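You operate a simulated robot arm through the tools that you are given. There is no shell and no other tool.

You run a simulated robot arm. Do the job below in one go: nothing can be reset, and whatever is moved stays where it is left.

JOB
Unstrap and unlatch the porch crate.
Fine: let the purple and the green strap off, free the red and the blue latch; leave the lid on.

It is judged by the outcome, as a careful person would: the job done as asked, and still so three seconds after it is handed in. It fails if anything else is knocked over, pushed out of place, dropped, spilled or broken. Lids that push on must go on centred and level and be pressed home; caps that screw on are set level and turned clockwise until they are tight.

ROBOT AND FRAMES
A 7-joint arm with a two-finger parallel gripper, fixed in place. Base frame: the origin is at the foot of the arm, x ahead of it, y to its left, z up. Units: mm, rad, N and s.
With the tool pointing down near the work surface it reaches from about 300 to 700 mm from the base axis. Its first joint turns from -1.152 to 1.152 rad. Payload 1.57 kg.
The TCP is the grasp point between the finger pads, 30 mm short of the fingertips. In the tool frame z runs along the fingers and y along their closing line. The gripper opens to 110 mm. The fingers are 24 mm wide and 12 mm thick; the gripper's body (48 by 112 mm) begins 78 mm behind the TCP.
Orientation is that of the tool frame in the base frame, as a unit quaternion [w, x, y, z]. With the fingers straight down and closing along the base's y, the tool's x points along the base's -x, its y along +y and its z along -z.

CONTROLS
- The arm moves only by the tool send_rows. Its argument "commands" is text: rows parted by semicolons, each of 7 numbers parted by spaces: the gripper command, from -1 (fully open) to 1 (shut), values between in proportion, then the shift along the tool's x, y, z in units of 150 mm (1.0 is 150 mm), then the turn, a rotation vector about the tool's x, y, z in units of 180 degrees (1.0 is 180 degrees). In form: fingers x y z wx wy wz; .... A call has 1 to 20 rows; each row is the pose to reach, as a shift and turn from the pose commanded when the call began, along the tool's axes at that moment. A call with a number of a shift or a turn outside -1 to 1 is refused whole. Each row takes 0.2 s and may step no farther than 50 mm and 0.15 rad from the row before; otherwise, or with a gripper value out of range, the whole call is refused. A pose out of reach is approached as far as the arm can. The call stops where the force on the tool passes 40 N (or 10 N more than at its start, if that is more) or the arm is blocked; 0.2 s more then pass. The fingers move at their own pace (about 108 mm/s each) and stop on an object; they squeeze with about 43 N. The grip force told is the motor's: it shows also when the fingers shut on nothing. Time passes only in rows, and 0.2 s behind the last, so rows that repeat a pose let the fingers close. The reply holds the time, the measured pose of the TCP, the force on the tool along the base axes, the opening and the grip force, in the units named above and with some noise, with the torque about the TCP (base axes, N m) and any sound that the robot's microphone picked up.
- Cameras (640 x 400 px; columns grow to the right, rows downward): "scene" is fixed at [167.4, -398, 1390.9]; the picture's right is [0.74, -0.68, 0.00], its down [-0.46, -0.51, -0.73] and it looks along [0.49, 0.54, -0.69] (base axes); focal length 271 px, centre (320, 200). "wrist" rides on the gripper at [70, 16, -141] in the tool frame; the picture's right is [-0.23, 0.97, 0.00], its down [-0.86, -0.20, -0.48] and it looks along [-0.47, -0.11, 0.88] (tool axes); focal length 222 px, centre (320, 200). There is no depth. A picture from a camera that has moved, and an enlarged one, comes with that camera's place and axes in the base frame and with its lens.
- capture(camera): a new picture of that camera. It takes no simulated time.
- zoom(camera, box): a new picture of the part [left, top, right, bottom] of that camera's present view, enlarged. It takes no simulated time.
- sign_off(): hands the job in; it is judged then, once.

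Nothing tells you positions but the pictures and the camera data. Unless the task says otherwise, let go and move clear before handing in.

The tools are called as a command line: name --argument value ..., lists and objects as JSON in quotes. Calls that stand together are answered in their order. send_rows: Moves the arm, as the interface text tells. Its arguments: {"type":"object","properties":{"commands":{"type":"string"}},"required":["commands"]} The other tools are called the same way: capture (camera) takes a picture; zoom (camera, box) takes an enlarged picture of a part of a camera's view; sign_off () hands the job in.

At the start:

```text
clock: 0.0
tcp_pos: [409.1, -262.6, 1205.0]
tool_rot: [-0.001, 0.0, 1.0, -0.001]
wrist_force: [-0.2, -0.5, 0.2]
ft_torque: [0.02, 0.02, 0.03]
width: 110.1
finger_force: 0.1
```

scene: 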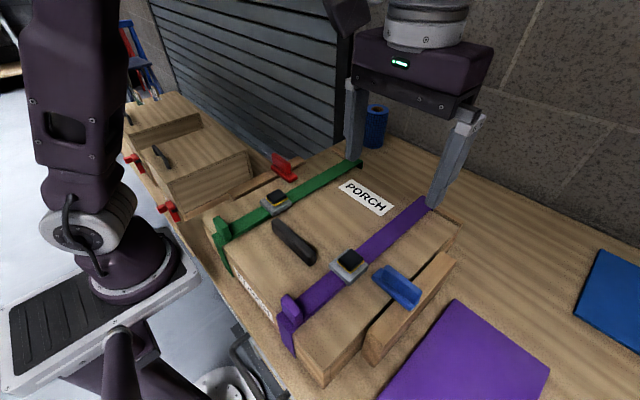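
wrist: 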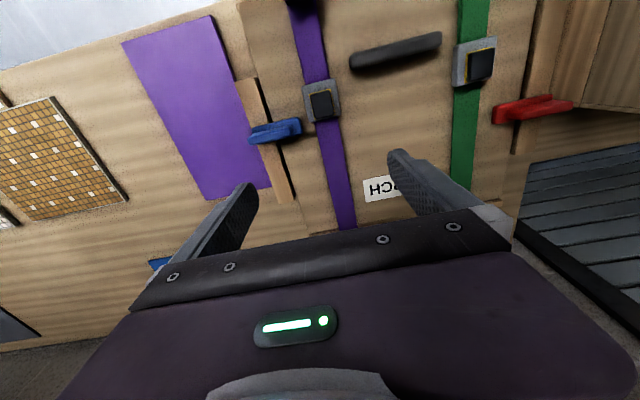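

I see the PORCH crate with a green and a purple strap across it (each with a buckle with a black button) and a blue and a red latch at its sides. I'll look closer before moving.

zoom --camera "scene" --box '[320, 220, 480, 320]'

zoom --camera "scene" --box '[200, 130, 360, 230]'

zoom --camera "scene" --box '[200, 220, 360, 320]'

zoom --camera "wrist" --box '[220, 0, 380, 240]'

zoom --camera "wrist" --box '[420, 0, 620, 200]'

```text
4.00 times, centred on (400, 270) of scene
camera zoom: at [167.4, -398.0, 1390.9], right [0.74, -0.68, 0.0], down [-0.46, -0.51, -0.73], along [0.49, 0.54, -0.69], focal length 1085 px, centre (0, -80)
```

zoom: 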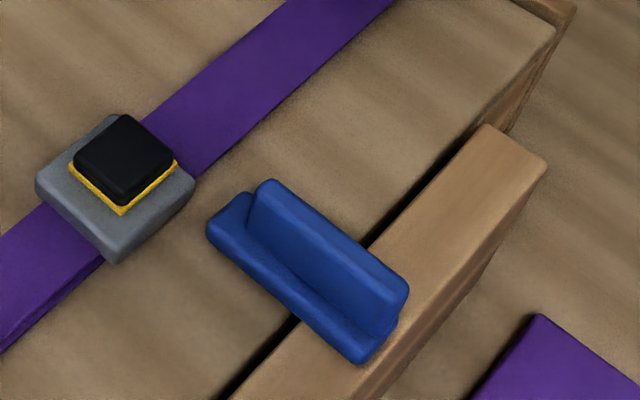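

```text
4.00 times, centred on (280, 180) of scene
camera zoom: at [167.4, -398.0, 1390.9], right [0.74, -0.68, 0.0], down [-0.46, -0.51, -0.73], along [0.49, 0.54, -0.69], focal length 1085 px, centre (480, 280)
```

zoom: 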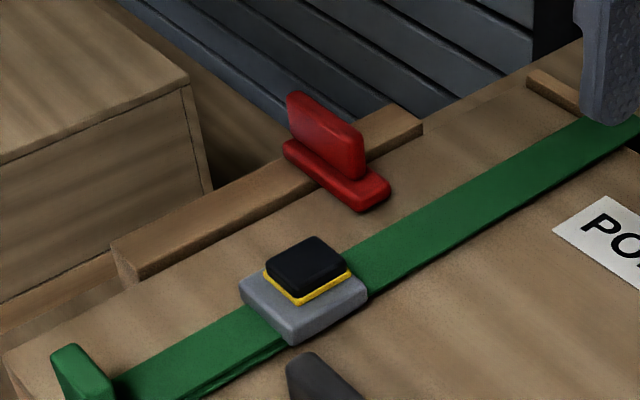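

```text
4.00 times, centred on (280, 270) of scene
camera zoom: at [167.4, -398.0, 1390.9], right [0.74, -0.68, 0.0], down [-0.46, -0.51, -0.73], along [0.49, 0.54, -0.69], focal length 1085 px, centre (480, -80)
```

zoom: 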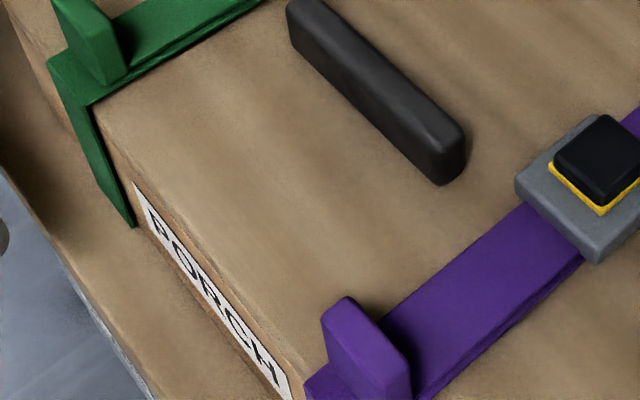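

```text
1.67 times, centred on (300, 120) of wrist
camera zoom: at [339.3, -247.2, 1347.1], right [0.23, 0.97, 0.0], down [0.86, -0.2, 0.48], along [0.47, -0.11, -0.88], focal length 370 px, centre (353, 333)
```

zoom: 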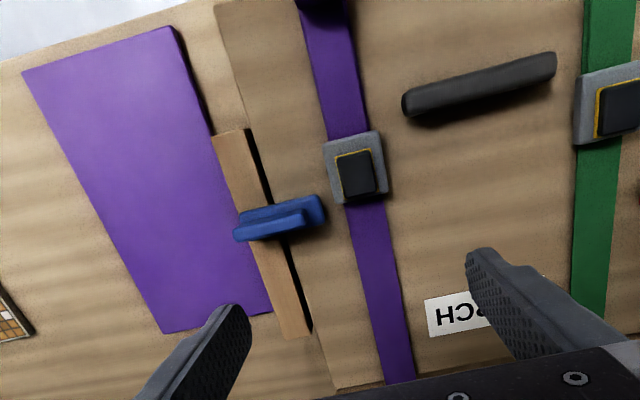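

```text
2.00 times, centred on (520, 100) of wrist
camera zoom: at [339.3, -247.2, 1347.1], right [0.23, 0.97, 0.0], down [0.86, -0.2, 0.48], along [0.47, -0.11, -0.88], focal length 444 px, centre (-80, 400)
```

zoom: 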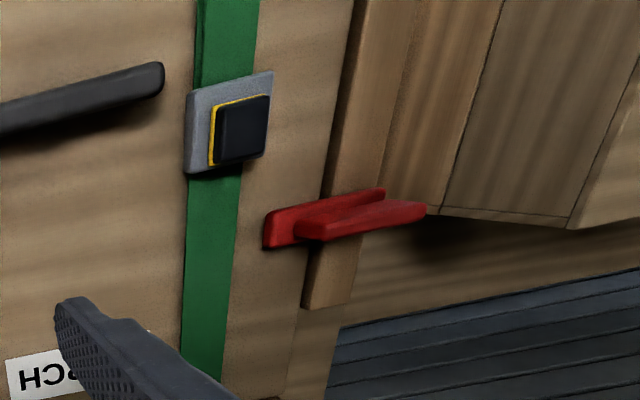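

The buckles sit at about (370, -249) and (370, -50), with button tops near z 1027. The latches are at about (390, -323) for blue and (440, 22) for red. I'll look at the rest of the scene for hints on how they work.

zoom --camera "scene" --box '[100, 80, 260, 240]'

zoom --camera "scene" --box '[230, 260, 390, 390]'

zoom --camera "scene" --box '[340, 120, 500, 280]'

zoom --camera "wrist" --box '[440, 60, 640, 260]'

```text
2.50 times, centred on (180, 160) of scene
camera zoom: at [167.4, -398.0, 1390.9], right [0.74, -0.68, 0.0], down [-0.46, -0.51, -0.73], along [0.49, 0.54, -0.69], focal length 678 px, centre (670, 300)
```

zoom: 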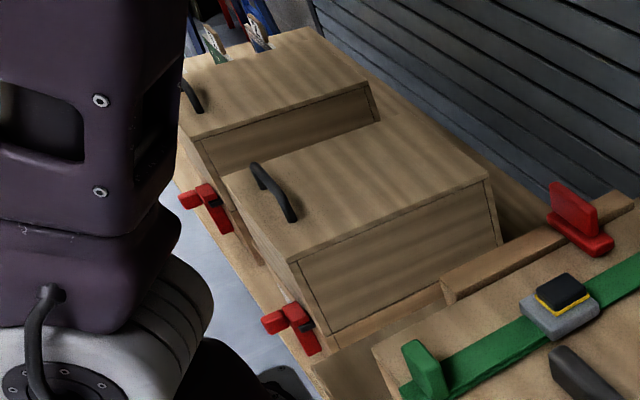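

```text
3.08 times, centred on (310, 325) of scene
camera zoom: at [167.4, -398.0, 1390.9], right [0.74, -0.68, 0.0], down [-0.46, -0.51, -0.73], along [0.49, 0.54, -0.69], focal length 835 px, centre (351, -185)
```

zoom: 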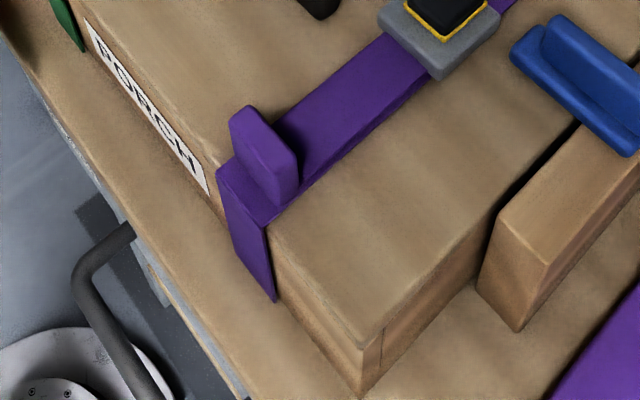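

```text
2.50 times, centred on (420, 200) of scene
camera zoom: at [167.4, -398.0, 1390.9], right [0.74, -0.68, 0.0], down [-0.46, -0.51, -0.73], along [0.49, 0.54, -0.69], focal length 678 px, centre (70, 200)
```

zoom: 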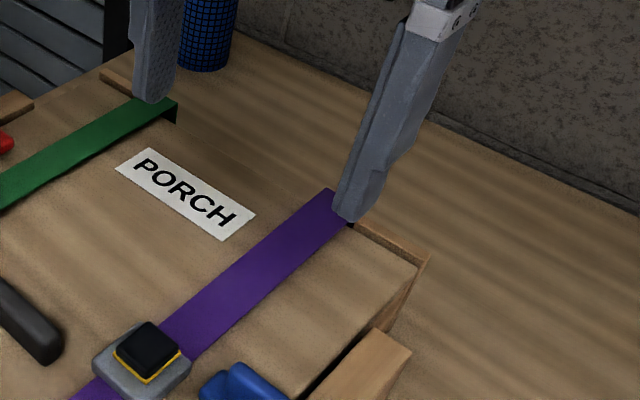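

```text
2.00 times, centred on (540, 160) of wrist
camera zoom: at [339.3, -247.2, 1347.1], right [0.23, 0.97, 0.0], down [0.86, -0.2, 0.48], along [0.47, -0.11, -0.88], focal length 444 px, centre (-120, 280)
```

zoom: 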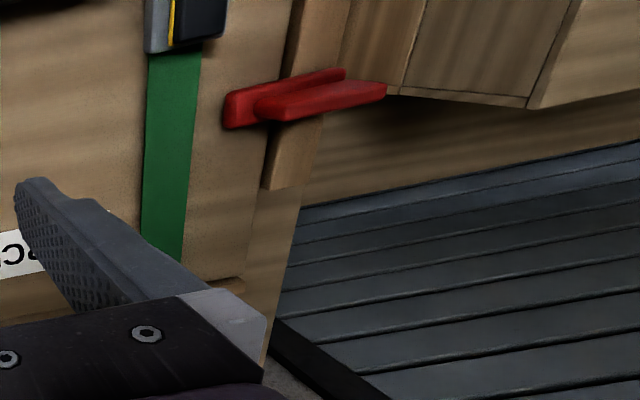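

Nothing suggests the neighbouring crates' latches are part of the job, so I'll leave those alone. I'll move above the purple buckle with the fingers open to get a closer view.

send_rows --commands "-1 0.09 0.03 0.2 0 0 0; -1 0.18 0.06 0.4 0 0 0; -1 0.26 0.09 0.56 0 0 0; -1 0.26 0.09 0.56 0 0 0"

capture --camera "wrist"

capture --camera "scene"

```text
clock: 1.0
tcp_pos: [369.3, -248.1, 1120.5]
tool_rot: [0.0, -0.001, 1.0, -0.001]
wrist_force: [0.3, 0.2, 0.2]
ft_torque: [0.02, -0.02, -0.02]
width: 110.0
finger_force: 0.3
```

```text
taken
camera wrist: at [300.4, -233.0, 1262.6], right [0.23, 0.97, 0.0], down [0.85, -0.2, 0.48], along [0.47, -0.11, -0.88], focal length 222 px, centre (320, 200)
```

wrist: 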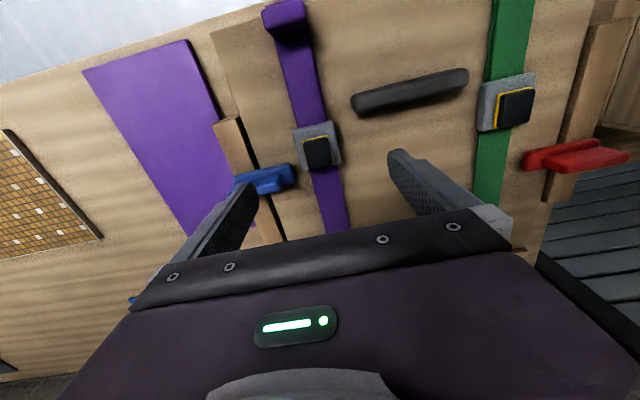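

```text
taken
```

scene: 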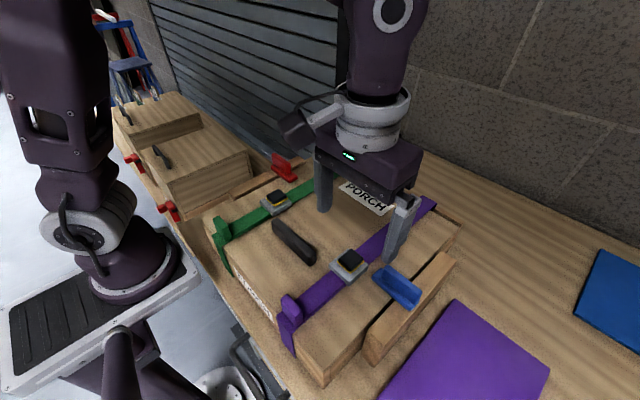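

The purple buckle appears almost directly below the TCP. I'll zoom in to locate the button precisely.

zoom --camera "wrist" --box '[260, 100, 380, 200]'

zoom --camera "scene" --box '[310, 230, 390, 300]'

zoom --camera "wrist" --box '[460, 60, 640, 220]'

zoom --camera "wrist" --box '[200, 100, 340, 220]'

```text
4.00 times, centred on (320, 150) of wrist
camera zoom: at [300.4, -233.0, 1262.6], right [0.23, 0.97, 0.0], down [0.85, -0.2, 0.48], along [0.47, -0.11, -0.88], focal length 888 px, centre (320, 400)
```

zoom: 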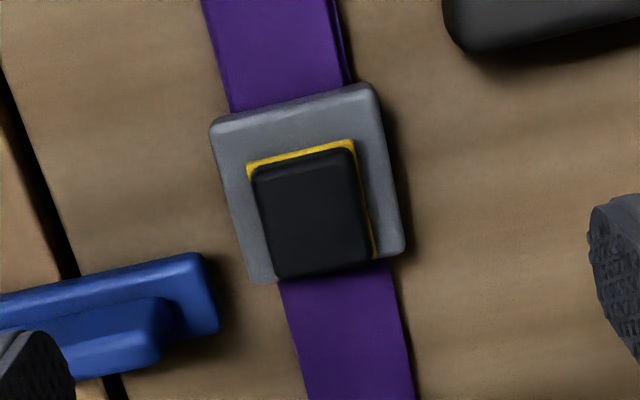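

```text
5.71 times, centred on (350, 265) of scene
camera zoom: at [167.3, -398.0, 1390.9], right [0.74, -0.68, 0.0], down [-0.46, -0.51, -0.73], along [0.49, 0.54, -0.69], focal length 1550 px, centre (149, -171)
```

zoom: 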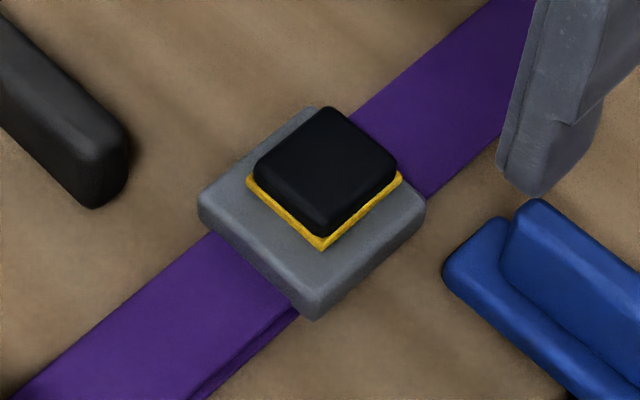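

```text
2.50 times, centred on (550, 140) of wrist
camera zoom: at [300.4, -233.0, 1262.6], right [0.23, 0.97, 0.0], down [0.85, -0.2, 0.48], along [0.47, -0.11, -0.88], focal length 555 px, centre (-255, 350)
```

zoom: 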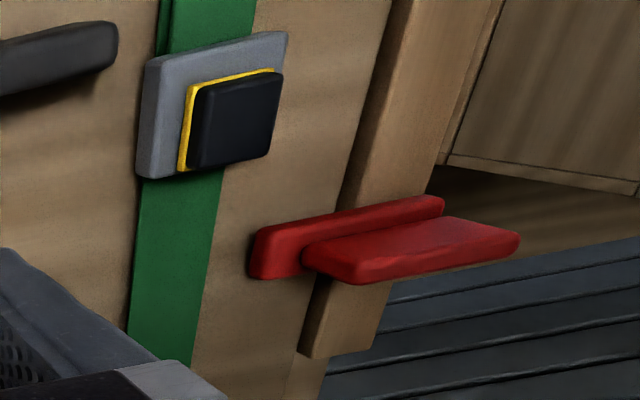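

```text
3.33 times, centred on (270, 160) of wrist
camera zoom: at [300.4, -233.0, 1262.6], right [0.23, 0.97, 0.0], down [0.85, -0.2, 0.48], along [0.47, -0.11, -0.88], focal length 740 px, centre (487, 333)
```

zoom: 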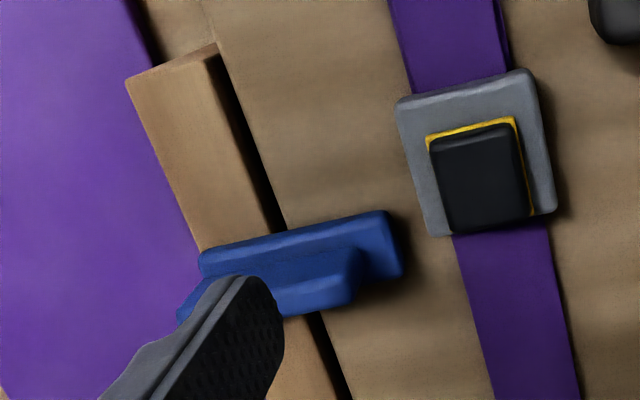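

The purple button top centre is at about (370, -249, 1028). I'll close the fingers and descend to just above it.

send_rows --commands "1 0 -0.005 0 0 0 0; 1 0 -0.005 0 0 0 0; 1 0 -0.005 0 0 0 0; 1 0 -0.005 0.2 0 0 0; 1 0 -0.005 0.36 0 0 0; 1 0 -0.005 0.36 0 0 0"

zoom --camera "scene" --box '[290, 190, 450, 300]'

zoom --camera "wrist" --box '[240, 100, 400, 240]'

```text
clock: 2.4
tcp_pos: [369.2, -249.5, 1068.8]
tool_rot: [0.0, 0.0, 1.0, 0.0]
wrist_force: [-1.3, -0.6, 0.7]
ft_torque: [0.01, 0.0, 0.01]
width: 0.0
finger_force: 21.1
```

```text
3.64 times, centred on (370, 245) of scene
camera zoom: at [167.4, -398.0, 1390.9], right [0.74, -0.68, 0.0], down [-0.46, -0.51, -0.73], along [0.49, 0.54, -0.69], focal length 987 px, centre (138, 36)
```

zoom: 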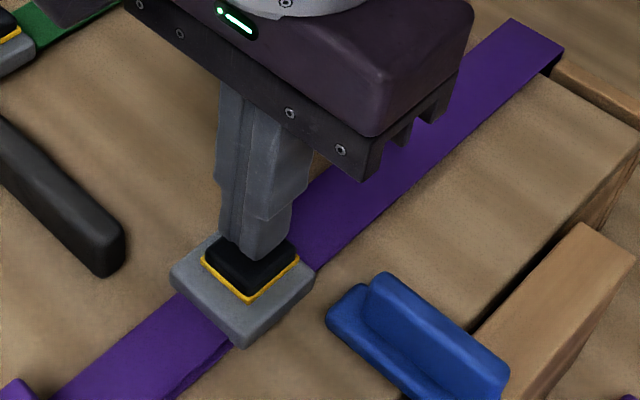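

```text
2.86 times, centred on (320, 170) of wrist
camera zoom: at [299.9, -234.8, 1209.9], right [0.23, 0.97, 0.0], down [0.85, -0.2, 0.48], along [0.47, -0.11, -0.88], focal length 635 px, centre (320, 286)
```

zoom: 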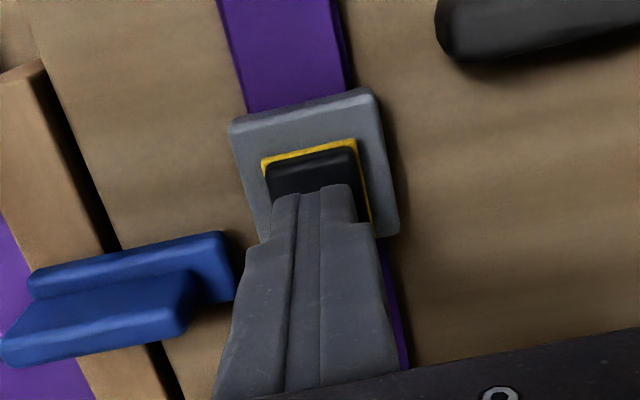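

The fingertips are aligned over the button. I'll press down in small steps.

send_rows --commands "1 0 0 0.02 0 0 0; 1 0 0 0.04 0 0 0; 1 0 0 0.053 0 0 0; 1 0 0 0.066 0 0 0; 1 0 0 0.079 0 0 0; 1 0 0 0.092 0 0 0; 1 0 0 0.105 0 0 0; 1 0 0 0.118 0 0 0"

zoom --camera "scene" --box '[260, 190, 420, 350]'

```text
clock: 4.3
tcp_pos: [369.3, -249.9, 1054.4]
tool_rot: [0.004, -0.001, 1.0, -0.003]
wrist_force: [-5.5, 4.9, 27.3]
ft_torque: [0.2, 0.36, -0.01]
width: 0.0
finger_force: 21.4
stopped in row 8: the force on the tool passed its limit at 41 N (the readings are from after the stop); the commanded pose is now the measured one
```

```text
2.50 times, centred on (340, 270) of scene
camera zoom: at [166.5, -397.2, 1391.3], right [0.74, -0.68, 0.0], down [-0.46, -0.51, -0.73], along [0.49, 0.53, -0.69], focal length 678 px, centre (270, 25)
```

zoom: 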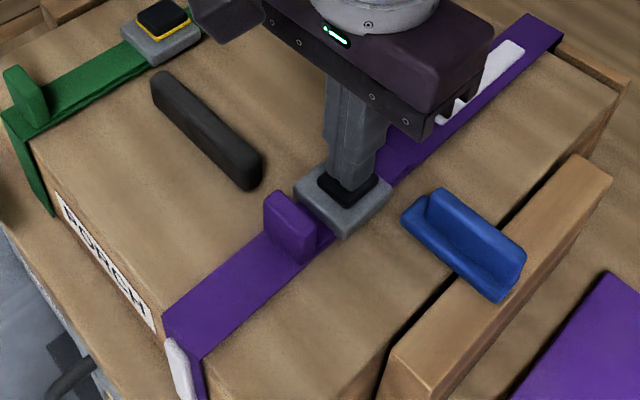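

The press registered: the yellow rim is gone and the purple tab has sprung toward the buckle. I'll back off and look.

send_rows --commands "1 0 0 -0.1 0 0 0; 1 0 0 -0.35 0 0 0; 1 0 0 -0.35 0 0 0"

capture --camera "scene"

zoom --camera "scene" --box '[260, 190, 420, 350]'

zoom --camera "wrist" --box '[220, 0, 420, 200]'

```text
clock: 5.1
tcp_pos: [372.2, -251.2, 1104.6]
tool_rot: [0.001, 0.0, 1.0, -0.001]
wrist_force: [0.9, 0.0, 0.5]
ft_torque: [-0.01, 0.01, 0.0]
width: 0.1
finger_force: 21.5
```

```text
taken
```

scene: 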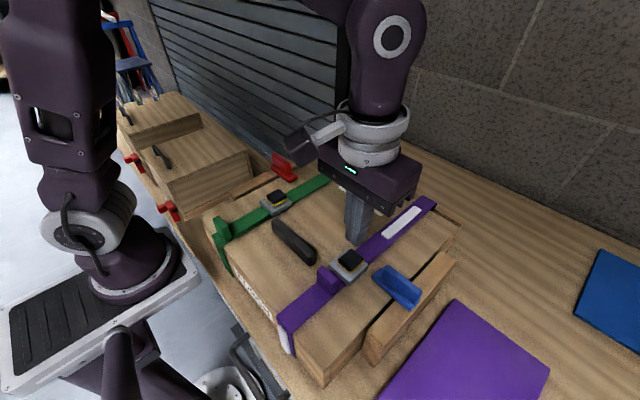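

```text
2.50 times, centred on (340, 270) of scene
camera zoom: at [167.4, -398.0, 1390.9], right [0.74, -0.68, 0.0], down [-0.46, -0.51, -0.73], along [0.49, 0.54, -0.69], focal length 678 px, centre (270, 25)
```

zoom: 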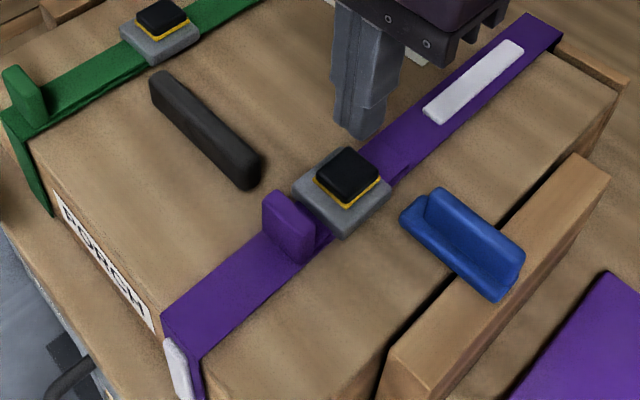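

```text
2.00 times, centred on (320, 100) of wrist
camera zoom: at [302.8, -235.1, 1245.5], right [0.23, 0.97, 0.0], down [0.85, -0.2, 0.48], along [0.47, -0.11, -0.88], focal length 444 px, centre (320, 400)
```

zoom: 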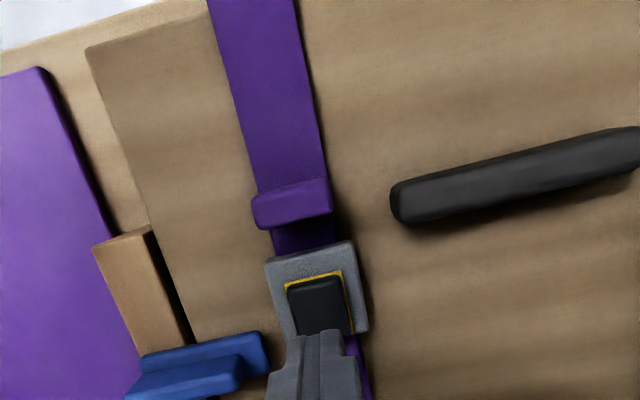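

The purple strap changed state. The tab slid from the front edge to beside the buckle, and white patches appeared on the strap. I'll look at those closely before going on.

zoom --camera "scene" --box '[370, 180, 450, 240]'

zoom --camera "scene" --box '[260, 280, 350, 370]'

zoom --camera "scene" --box '[300, 230, 400, 310]'

zoom --camera "scene" --box '[190, 150, 350, 280]'

capture --camera "wrist"

```text
6.67 times, centred on (410, 210) of scene
camera zoom: at [167.4, -398.0, 1390.9], right [0.74, -0.68, 0.0], down [-0.46, -0.51, -0.73], along [0.49, 0.54, -0.69], focal length 1809 px, centre (-280, 133)
```

zoom: 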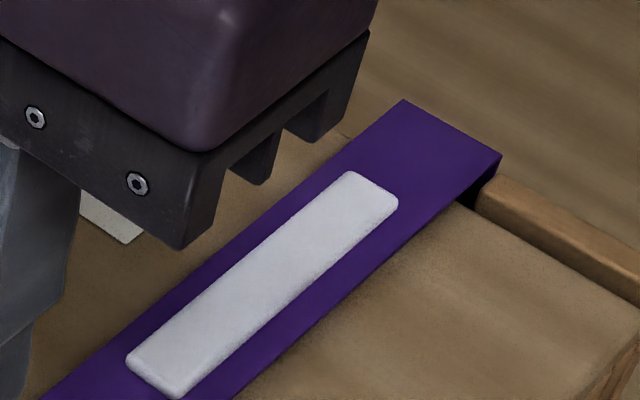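

```text
4.44 times, centred on (305, 325) of scene
camera zoom: at [167.4, -398.0, 1390.9], right [0.74, -0.68, 0.0], down [-0.46, -0.51, -0.73], along [0.49, 0.54, -0.69], focal length 1206 px, centre (387, -356)
```

zoom: 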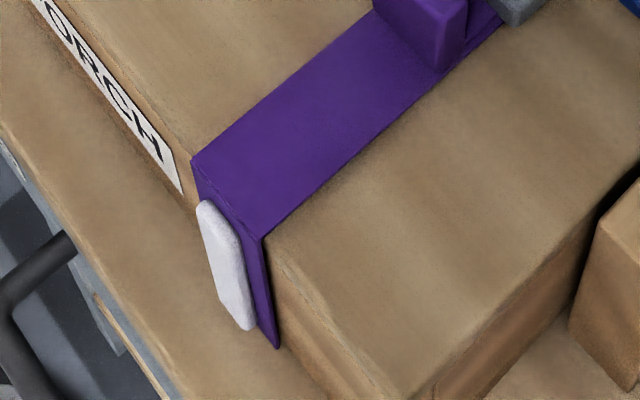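

```text
5.00 times, centred on (350, 270) of scene
camera zoom: at [167.4, -398.0, 1390.9], right [0.74, -0.68, 0.0], down [-0.46, -0.51, -0.73], along [0.49, 0.54, -0.69], focal length 1357 px, centre (170, -150)
```

zoom: 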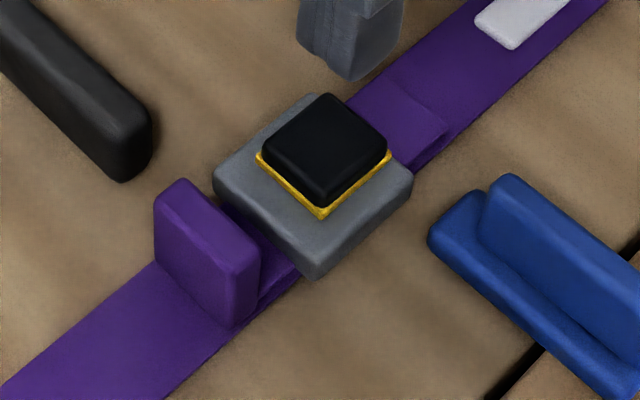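

```text
3.08 times, centred on (270, 215) of scene
camera zoom: at [167.4, -398.0, 1390.9], right [0.74, -0.68, 0.0], down [-0.46, -0.51, -0.73], along [0.49, 0.54, -0.69], focal length 835 px, centre (474, 154)
```

zoom: 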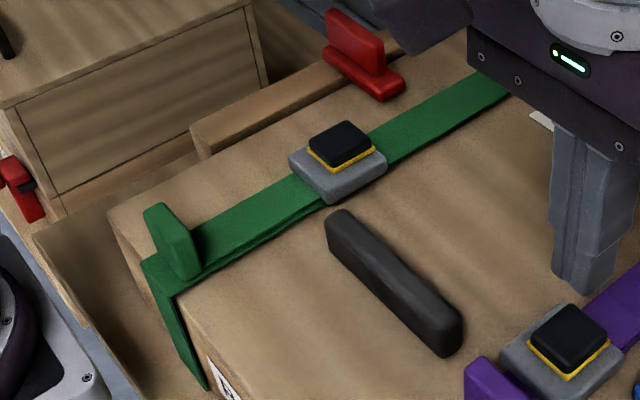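

```text
taken
camera wrist: at [302.8, -235.1, 1245.5], right [0.23, 0.97, 0.0], down [0.85, -0.2, 0.48], along [0.47, -0.11, -0.88], focal length 222 px, centre (320, 200)
```

wrist: 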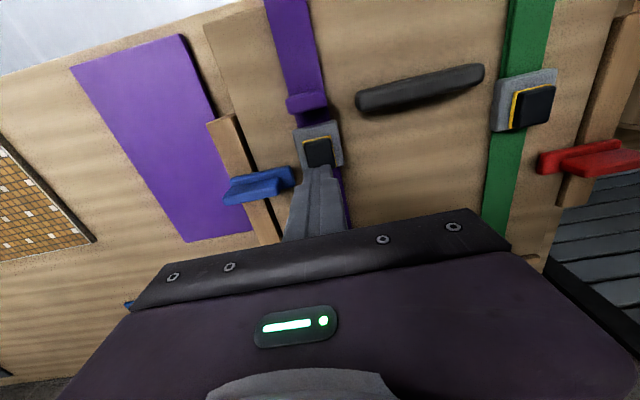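

The strap's upper layer slid through the buckle and stays slack, so pressing the button releases it. Now I'll move to the green buckle at about (370, -50).

send_rows --commands "1 0 0.2 -0.1 0 0 0; 1 0 0.5 -0.1 0 0 0; 1 0 0.8 -0.1 0 0 0; 1 0 1.0 -0.1 0 0 0"

send_rows --commands "1 0 0.2 0 0 0 0; 1 0 0.34 0 0 0 0; 1 0 0.34 0 0 0 0; 1 0 0.34 0 0 0 0"

capture --camera "wrist"

capture --camera "scene"

```text
clock: 6.1
tcp_pos: [368.6, -99.7, 1118.1]
tool_rot: [0.001, 0.0, 1.0, -0.001]
wrist_force: [-0.2, 0.1, -0.1]
ft_torque: [-0.03, 0.02, -0.03]
width: 0.0
finger_force: 21.6
```

```text
clock: 7.1
tcp_pos: [368.8, -50.0, 1117.8]
tool_rot: [0.001, 0.0, 1.0, -0.001]
wrist_force: [-0.3, 0.0, -0.9]
ft_torque: [0.03, 0.01, -0.02]
width: 0.0
finger_force: 21.2
```

```text
taken
camera wrist: at [299.1, -35.0, 1259.0], right [0.23, 0.97, 0.0], down [0.85, -0.2, 0.48], along [0.47, -0.11, -0.88], focal length 222 px, centre (320, 200)
```

wrist: 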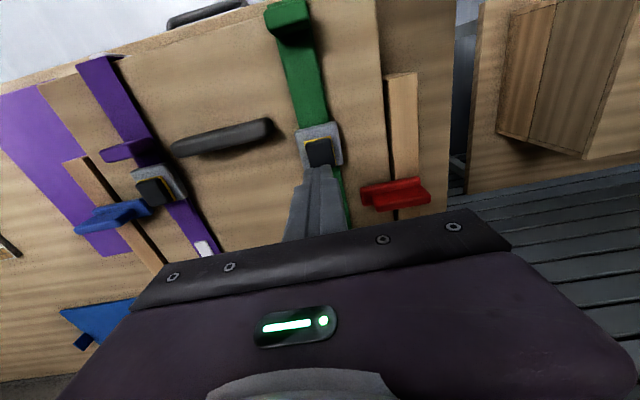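

```text
taken
```

scene: 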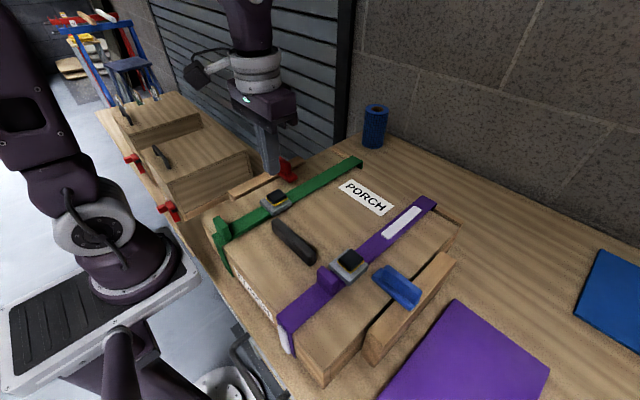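

zoom --camera "wrist" --box '[260, 100, 380, 200]'

zoom --camera "scene" --box '[240, 160, 320, 230]'

```text
4.00 times, centred on (320, 150) of wrist
camera zoom: at [299.1, -35.0, 1259.0], right [0.23, 0.97, 0.0], down [0.85, -0.2, 0.48], along [0.47, -0.11, -0.88], focal length 888 px, centre (320, 400)
```

zoom: 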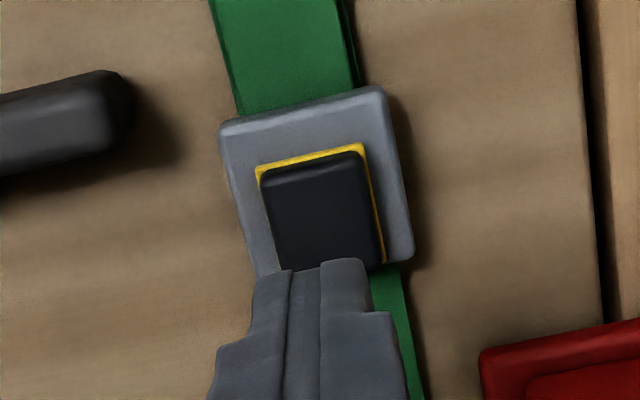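

```text
5.71 times, centred on (280, 195) of scene
camera zoom: at [167.4, -398.0, 1390.9], right [0.74, -0.68, 0.0], down [-0.46, -0.51, -0.73], along [0.49, 0.54, -0.69], focal length 1550 px, centre (549, 229)
```

zoom: 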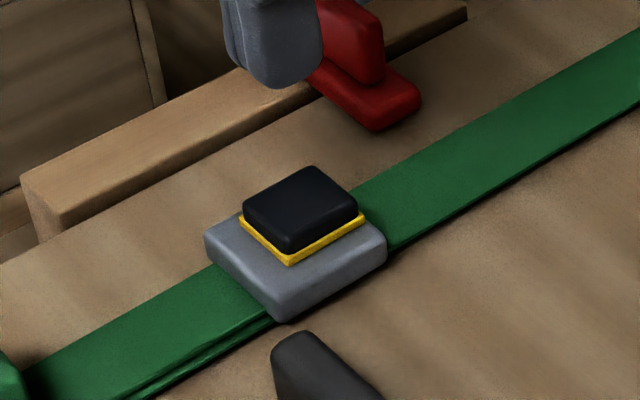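

The green button is centred under the fingertips. I'll descend and press it the same way.

send_rows --commands "1 0 0 0.2 0 0 0; 1 0 0 0.36 0 0 0; 1 0 0 0.38 0 0 0; 1 0 0 0.393 0 0 0; 1 0 0 0.406 0 0 0; 1 0 0 0.419 0 0 0; 1 0 0 0.432 0 0 0; 1 0 0 0.445 0 0 0; 1 0 0 0.458 0 0 0; 1 0 0 0.471 0 0 0"

zoom --camera "scene" --box '[190, 130, 370, 280]'

```text
clock: 9.0
tcp_pos: [371.0, -48.7, 1051.4]
tool_rot: [0.002, 0.0, 1.0, -0.001]
wrist_force: [-7.9, 0.4, 31.8]
ft_torque: [0.01, 0.35, 0.06]
width: 0.0
finger_force: 21.8
stopped in row 9: the force on the tool passed its limit at 42 N (the readings are from after the stop); the commanded pose is now the measured one
```

```text
2.67 times, centred on (280, 205) of scene
camera zoom: at [166.7, -397.9, 1391.0], right [0.74, -0.68, 0.0], down [-0.46, -0.51, -0.73], along [0.49, 0.54, -0.69], focal length 724 px, centre (427, 187)
```

zoom: 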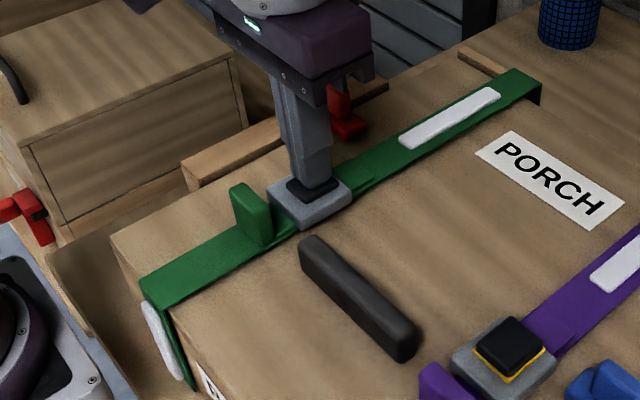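

The green strap has released too. I'll retreat and inspect the red latch.

send_rows --commands "1 0 0 -0.1 0 0 0; 1 0 0 -0.4 0 0 0; 1 0 0 -0.5 0 0 0; -1 0 0 -0.5 0 0 0; -1 0 0 -0.5 0 0 0; -1 0 0 -0.5 0 0 0"

capture --camera "wrist"

zoom --camera "scene" --box '[240, 130, 340, 210]'

zoom --camera "wrist" --box '[340, 100, 460, 240]'

```text
clock: 10.4
tcp_pos: [367.5, -48.4, 1127.5]
tool_rot: [0.002, 0.0, 1.0, -0.002]
wrist_force: [0.0, -0.7, -0.8]
ft_torque: [-0.02, -0.04, 0.03]
width: 110.0
finger_force: 0.1
```

```text
taken
camera wrist: at [299.1, -32.6, 1268.2], right [0.23, 0.97, 0.0], down [0.85, -0.2, 0.48], along [0.47, -0.11, -0.88], focal length 222 px, centre (320, 200)
```

wrist: 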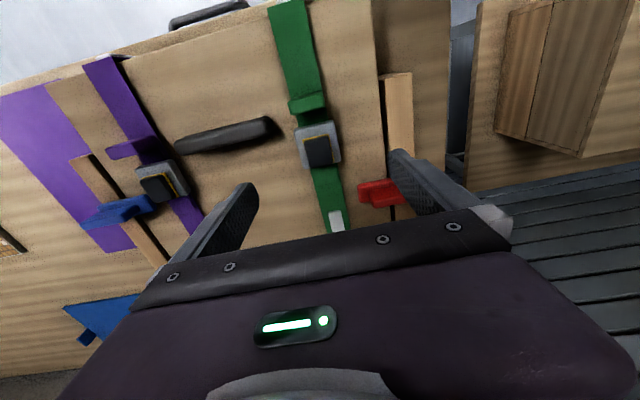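

```text
5.00 times, centred on (290, 170) of scene
camera zoom: at [167.4, -398.0, 1390.9], right [0.74, -0.68, 0.0], down [-0.46, -0.51, -0.73], along [0.49, 0.54, -0.69], focal length 1357 px, centre (470, 350)
```

zoom: 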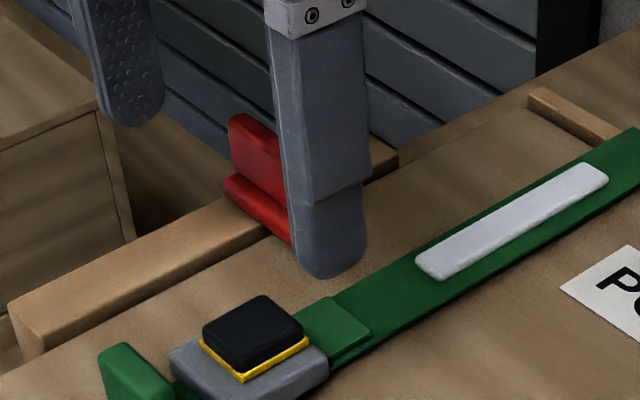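

```text
2.86 times, centred on (400, 170) of wrist
camera zoom: at [299.1, -32.6, 1268.2], right [0.23, 0.97, 0.0], down [0.85, -0.2, 0.48], along [0.47, -0.11, -0.88], focal length 635 px, centre (91, 286)
```

zoom: 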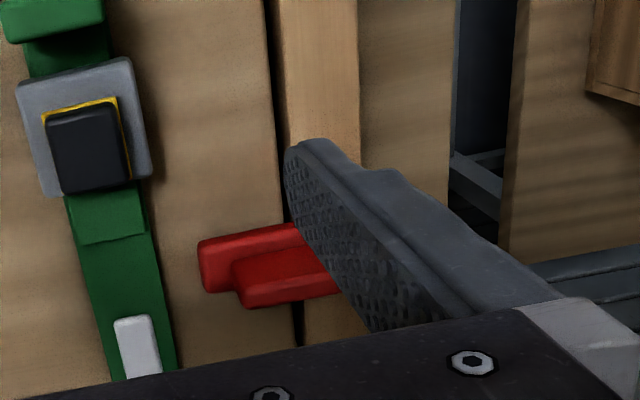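

I'll move so the red latch lies in the clear between the open fingers.

send_rows --commands "-1 -0.1 0.25 0 0 0 0; -1 -0.24 0.48 0 0 0 0; -1 -0.24 0.48 0 0 0 0; -1 -0.24 0.48 0 0 0 0"

capture --camera "wrist"

zoom --camera "wrist" --box '[260, 100, 380, 220]'

zoom --camera "scene" --box '[240, 130, 340, 210]'

```text
clock: 11.4
tcp_pos: [408.8, 23.8, 1124.3]
tool_rot: [0.002, 0.0, 1.0, -0.002]
wrist_force: [-0.1, 0.1, -0.4]
ft_torque: [0.01, -0.02, 0.0]
width: 109.9
finger_force: 0.1
```

```text
taken
camera wrist: at [340.4, 39.9, 1266.0], right [0.23, 0.97, 0.0], down [0.85, -0.2, 0.48], along [0.47, -0.11, -0.88], focal length 222 px, centre (320, 200)
```

wrist: 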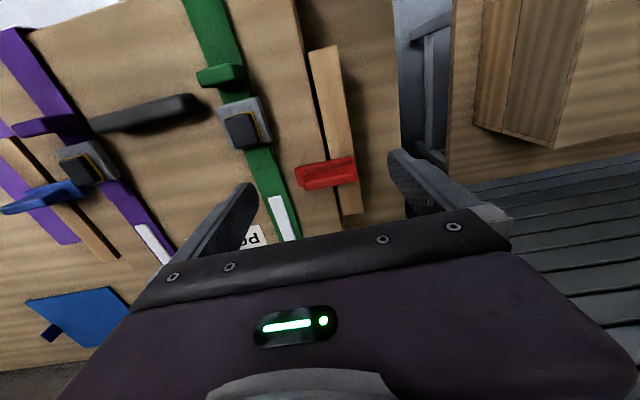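

```text
3.33 times, centred on (320, 160) of wrist
camera zoom: at [340.4, 39.9, 1266.0], right [0.23, 0.97, 0.0], down [0.85, -0.2, 0.48], along [0.47, -0.11, -0.88], focal length 740 px, centre (320, 333)
```

zoom: 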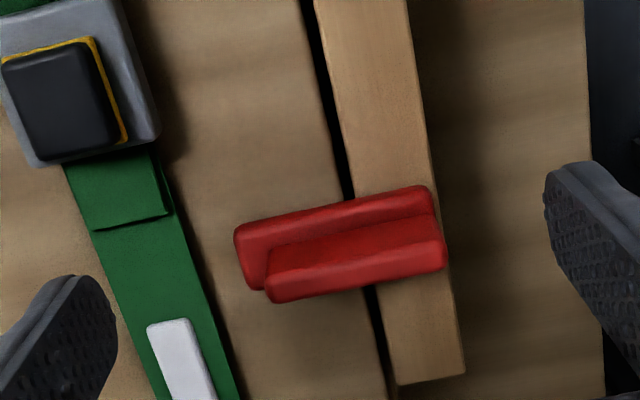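

```text
5.00 times, centred on (290, 170) of scene
camera zoom: at [167.4, -398.0, 1390.9], right [0.74, -0.68, 0.0], down [-0.46, -0.51, -0.73], along [0.49, 0.54, -0.69], focal length 1357 px, centre (470, 350)
```

zoom: 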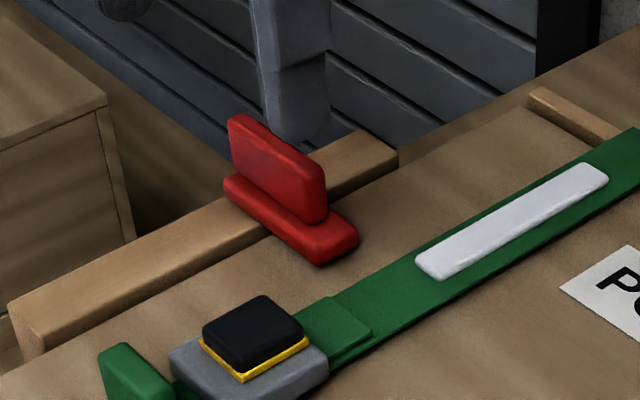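

The red latch is a bar with an upright ridge along y. The bar spans y ≈ -11 to 59 at x ≈ 438 and overlaps the lid edge (y ≈ 29) and the side rail. The ridge top is near (440, 29, 1045). I'll turn the tool 90° so the fingers can grip the ridge across x.

send_rows --commands "-0.2 -0.02 0 0 0 0 -0.0455; -0.2 -0.04 0 0 0 0 -0.091; -0.2 -0.06 0.01 0 0 0 -0.1365; -0.2 -0.08 0.01 0 0 0 -0.182; -0.2 -0.1 0.02 0 0 0 -0.2275; -0.2 -0.12 0.02 0 0 0 -0.273; -0.2 -0.14 0.03 0 0 0 -0.3185; -0.2 -0.16 0.03 0 0 0 -0.364; -0.2 -0.18 0.03 0 0 0 -0.4095; -0.2 -0.2 0.035 0 0 0 -0.455; -0.2 -0.207 0.035 0 0 0 -0.5; -0.2 -0.207 0.035 0 0 0 -0.5; -0.2 -0.207 0.035 0 0 0 -0.5"

capture --camera "wrist"

capture --camera "scene"

```text
clock: 14.2
tcp_pos: [438.5, 29.5, 1126.1]
tool_rot: [0.0, 0.708, -0.707, 0.003]
wrist_force: [0.4, 0.0, 0.2]
ft_torque: [0.02, 0.01, 0.01]
width: 65.7
finger_force: 0.0
```

```text
taken
camera wrist: at [422.5, -41.6, 1268.3], right [-0.97, 0.23, -0.01], down [0.2, 0.86, 0.48], along [0.11, 0.46, -0.88], focal length 222 px, centre (320, 200)
```

wrist: 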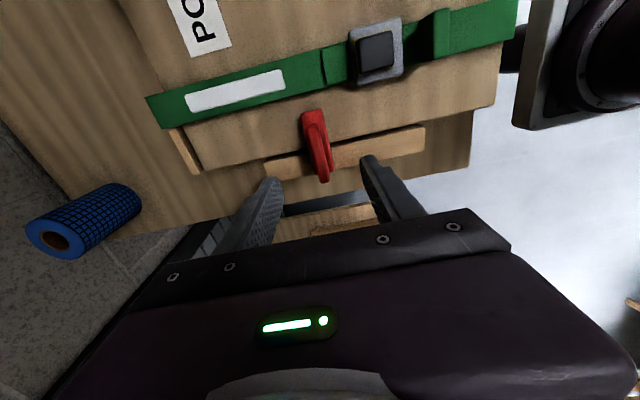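

```text
taken
```

scene: 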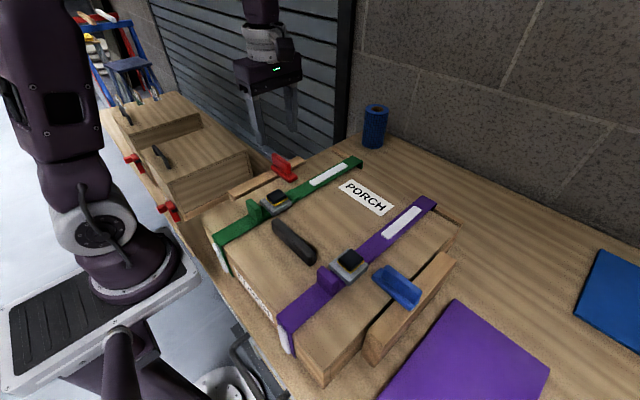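

zoom --camera "wrist" --box '[260, 90, 380, 210]'

zoom --camera "scene" --box '[240, 130, 340, 210]'

```text
3.33 times, centred on (320, 150) of wrist
camera zoom: at [422.5, -41.6, 1268.3], right [-0.97, 0.23, -0.01], down [0.2, 0.86, 0.48], along [0.11, 0.46, -0.88], focal length 740 px, centre (320, 367)
```

zoom: 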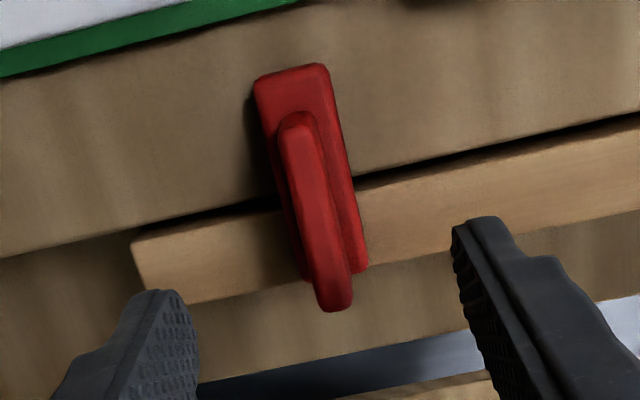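

```text
5.00 times, centred on (290, 170) of scene
camera zoom: at [167.4, -398.0, 1390.9], right [0.74, -0.68, 0.0], down [-0.46, -0.51, -0.73], along [0.49, 0.54, -0.69], focal length 1357 px, centre (470, 350)
```

zoom: 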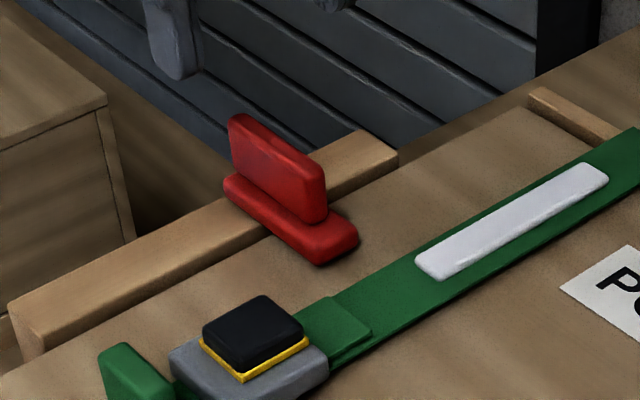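

The fingers straddle the ridge well. I'll descend to about TCP z 1056, which leaves the tips clear of the bar, and check the alignment.

send_rows --commands "-0.2 0 0 0.15 0 0 0; -0.2 0 0 0.3 0 0 0; -0.2 0 0 0.42 0 0 0; -0.2 0 0 0.46 0 0 0; -0.2 0 0 0.46 0 0 0"

zoom --camera "scene" --box '[220, 110, 340, 210]'

zoom --camera "wrist" --box '[240, 90, 400, 250]'

```text
clock: 15.4
tcp_pos: [438.6, 28.2, 1058.7]
tool_rot: [0.0, -0.707, 0.707, -0.004]
wrist_force: [0.5, 0.5, 0.6]
ft_torque: [-0.02, 0.01, 0.01]
width: 66.1
finger_force: 0.0
```

```text
4.00 times, centred on (280, 160) of scene
camera zoom: at [167.4, -398.0, 1390.9], right [0.74, -0.68, 0.0], down [-0.46, -0.51, -0.73], along [0.49, 0.54, -0.69], focal length 1085 px, centre (480, 360)
```

zoom: 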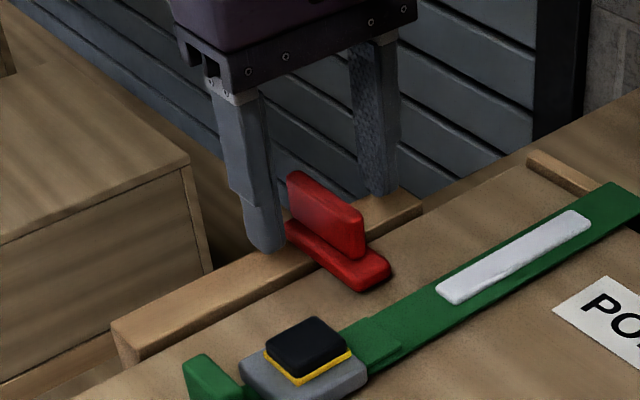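

```text
2.50 times, centred on (320, 170) of wrist
camera zoom: at [422.2, -43.3, 1200.6], right [-0.97, 0.23, -0.01], down [0.2, 0.86, 0.48], along [0.11, 0.46, -0.88], focal length 555 px, centre (320, 275)
```

zoom: 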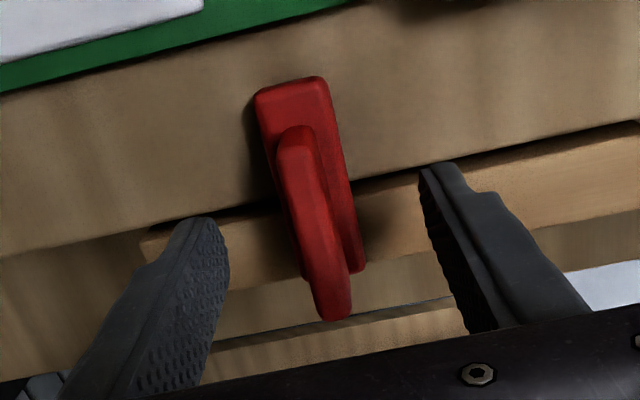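

Now I'll close on the ridge.

send_rows --commands "0.3 0 0 0 0 0 0; 1 0 0 0 0 0 0; 1 0 0 0 0 0 0; 1 0 0 0 0 0 0"

zoom --camera "scene" --box '[220, 110, 340, 210]'

zoom --camera "wrist" --box '[240, 90, 400, 250]'

```text
clock: 16.4
tcp_pos: [439.2, 27.3, 1059.0]
tool_rot: [0.001, -0.707, 0.707, -0.003]
wrist_force: [18.7, -0.1, -6.5]
ft_torque: [0.12, 0.0, -0.43]
width: 11.6
finger_force: 29.7
```

```text
4.00 times, centred on (280, 160) of scene
camera zoom: at [168.0, -398.0, 1390.8], right [0.74, -0.68, 0.0], down [-0.47, -0.51, -0.73], along [0.49, 0.54, -0.69], focal length 1085 px, centre (480, 360)
```

zoom: 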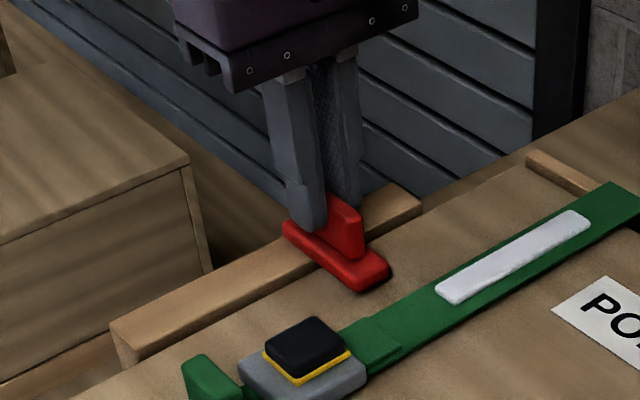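

```text
2.50 times, centred on (320, 170) of wrist
camera zoom: at [423.3, -43.4, 1200.7], right [-0.97, 0.23, -0.01], down [0.2, 0.86, 0.48], along [0.12, 0.46, -0.88], focal length 555 px, centre (320, 275)
```

zoom: 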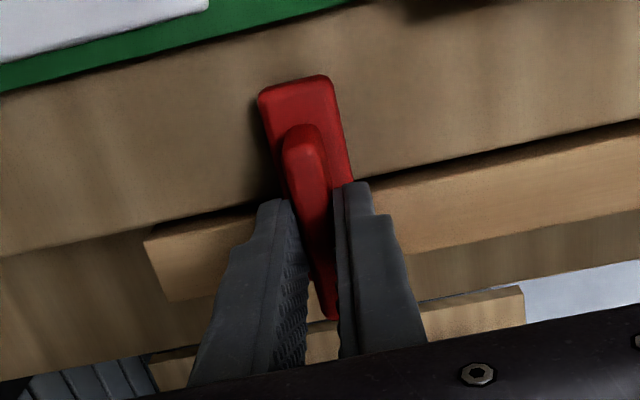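

The ridge is held (11.6 mm wide), with a little side load because it is slightly off-centre. I'll relieve that by shifting 0.7 mm in +x.

send_rows --commands "1 0 -0.005 0 0 0 0; 1 0 -0.005 0 0 0 0"

```text
clock: 17.0
tcp_pos: [441.0, 26.5, 1058.6]
tool_rot: [-0.001, -0.707, 0.707, -0.004]
wrist_force: [13.0, -6.1, 13.1]
ft_torque: [-0.01, 0.09, -0.34]
width: 11.7
finger_force: 29.4
```

send_rows --commands "1 -0.01 -0.008 0 0 0 0; 1 -0.02 -0.01 0 0 0 0; 1 -0.02 -0.01 0 0 0 0"

```text
clock: 17.8
tcp_pos: [439.9, 31.2, 1059.6]
tool_rot: [0.002, 0.707, -0.707, 0.002]
wrist_force: [4.9, -26.1, -4.9]
ft_torque: [-0.57, 0.17, -0.1]
width: 11.9
finger_force: 29.4
```

Pulling outward meets 26 N after about 3 mm, so it doesn't seem to slide. I'll return and test a small turn instead.

send_rows --commands "1 0.01 0 0 0 0 0; 1 0.02 0 0 0 0 0; 1 0.02 0 0 0 0 0"

send_rows --commands "1 0 0 0 0 0 0.01; 1 0 0 0 0 0 0.02; 1 0 0 0 0 0 0.02"

```text
clock: 18.6
tcp_pos: [440.2, 30.3, 1058.7]
tool_rot: [-0.002, 0.708, -0.707, 0.002]
wrist_force: [-0.6, 3.0, -4.9]
ft_torque: [0.28, 0.19, -0.02]
width: 11.9
finger_force: 28.8
```

```text
clock: 19.4
tcp_pos: [438.7, 31.3, 1058.2]
tool_rot: [0.001, -0.685, 0.728, -0.002]
wrist_force: [-18.0, 22.6, 15.5]
ft_torque: [0.55, 0.7, 0.35]
width: 12.0
finger_force: 28.7
```

zoom --camera "scene" --box '[220, 110, 340, 210]'

zoom --camera "wrist" --box '[240, 90, 400, 250]'

```text
4.00 times, centred on (280, 160) of scene
camera zoom: at [166.6, -397.3, 1391.2], right [0.74, -0.68, 0.0], down [-0.46, -0.51, -0.73], along [0.49, 0.53, -0.69], focal length 1085 px, centre (480, 360)
```

zoom: 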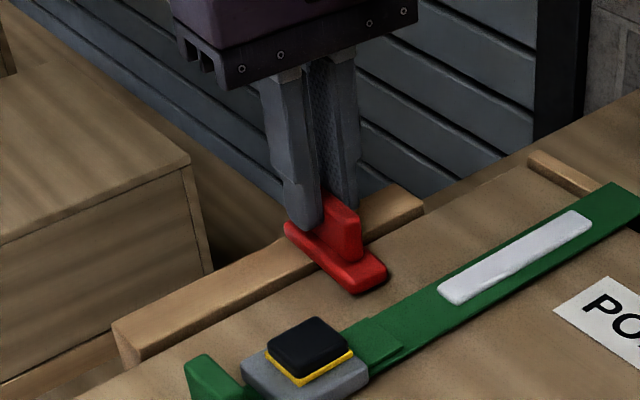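

```text
2.50 times, centred on (320, 170) of wrist
camera zoom: at [418.8, -39.0, 1200.0], right [-0.96, 0.29, 0.0], down [0.25, 0.84, 0.48], along [0.14, 0.46, -0.88], focal length 555 px, centre (320, 275)
```

zoom: 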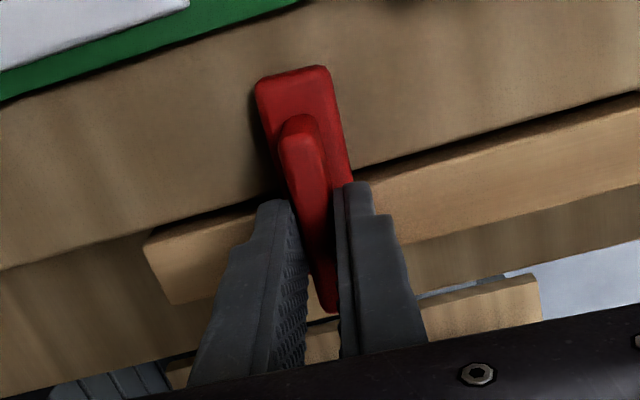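

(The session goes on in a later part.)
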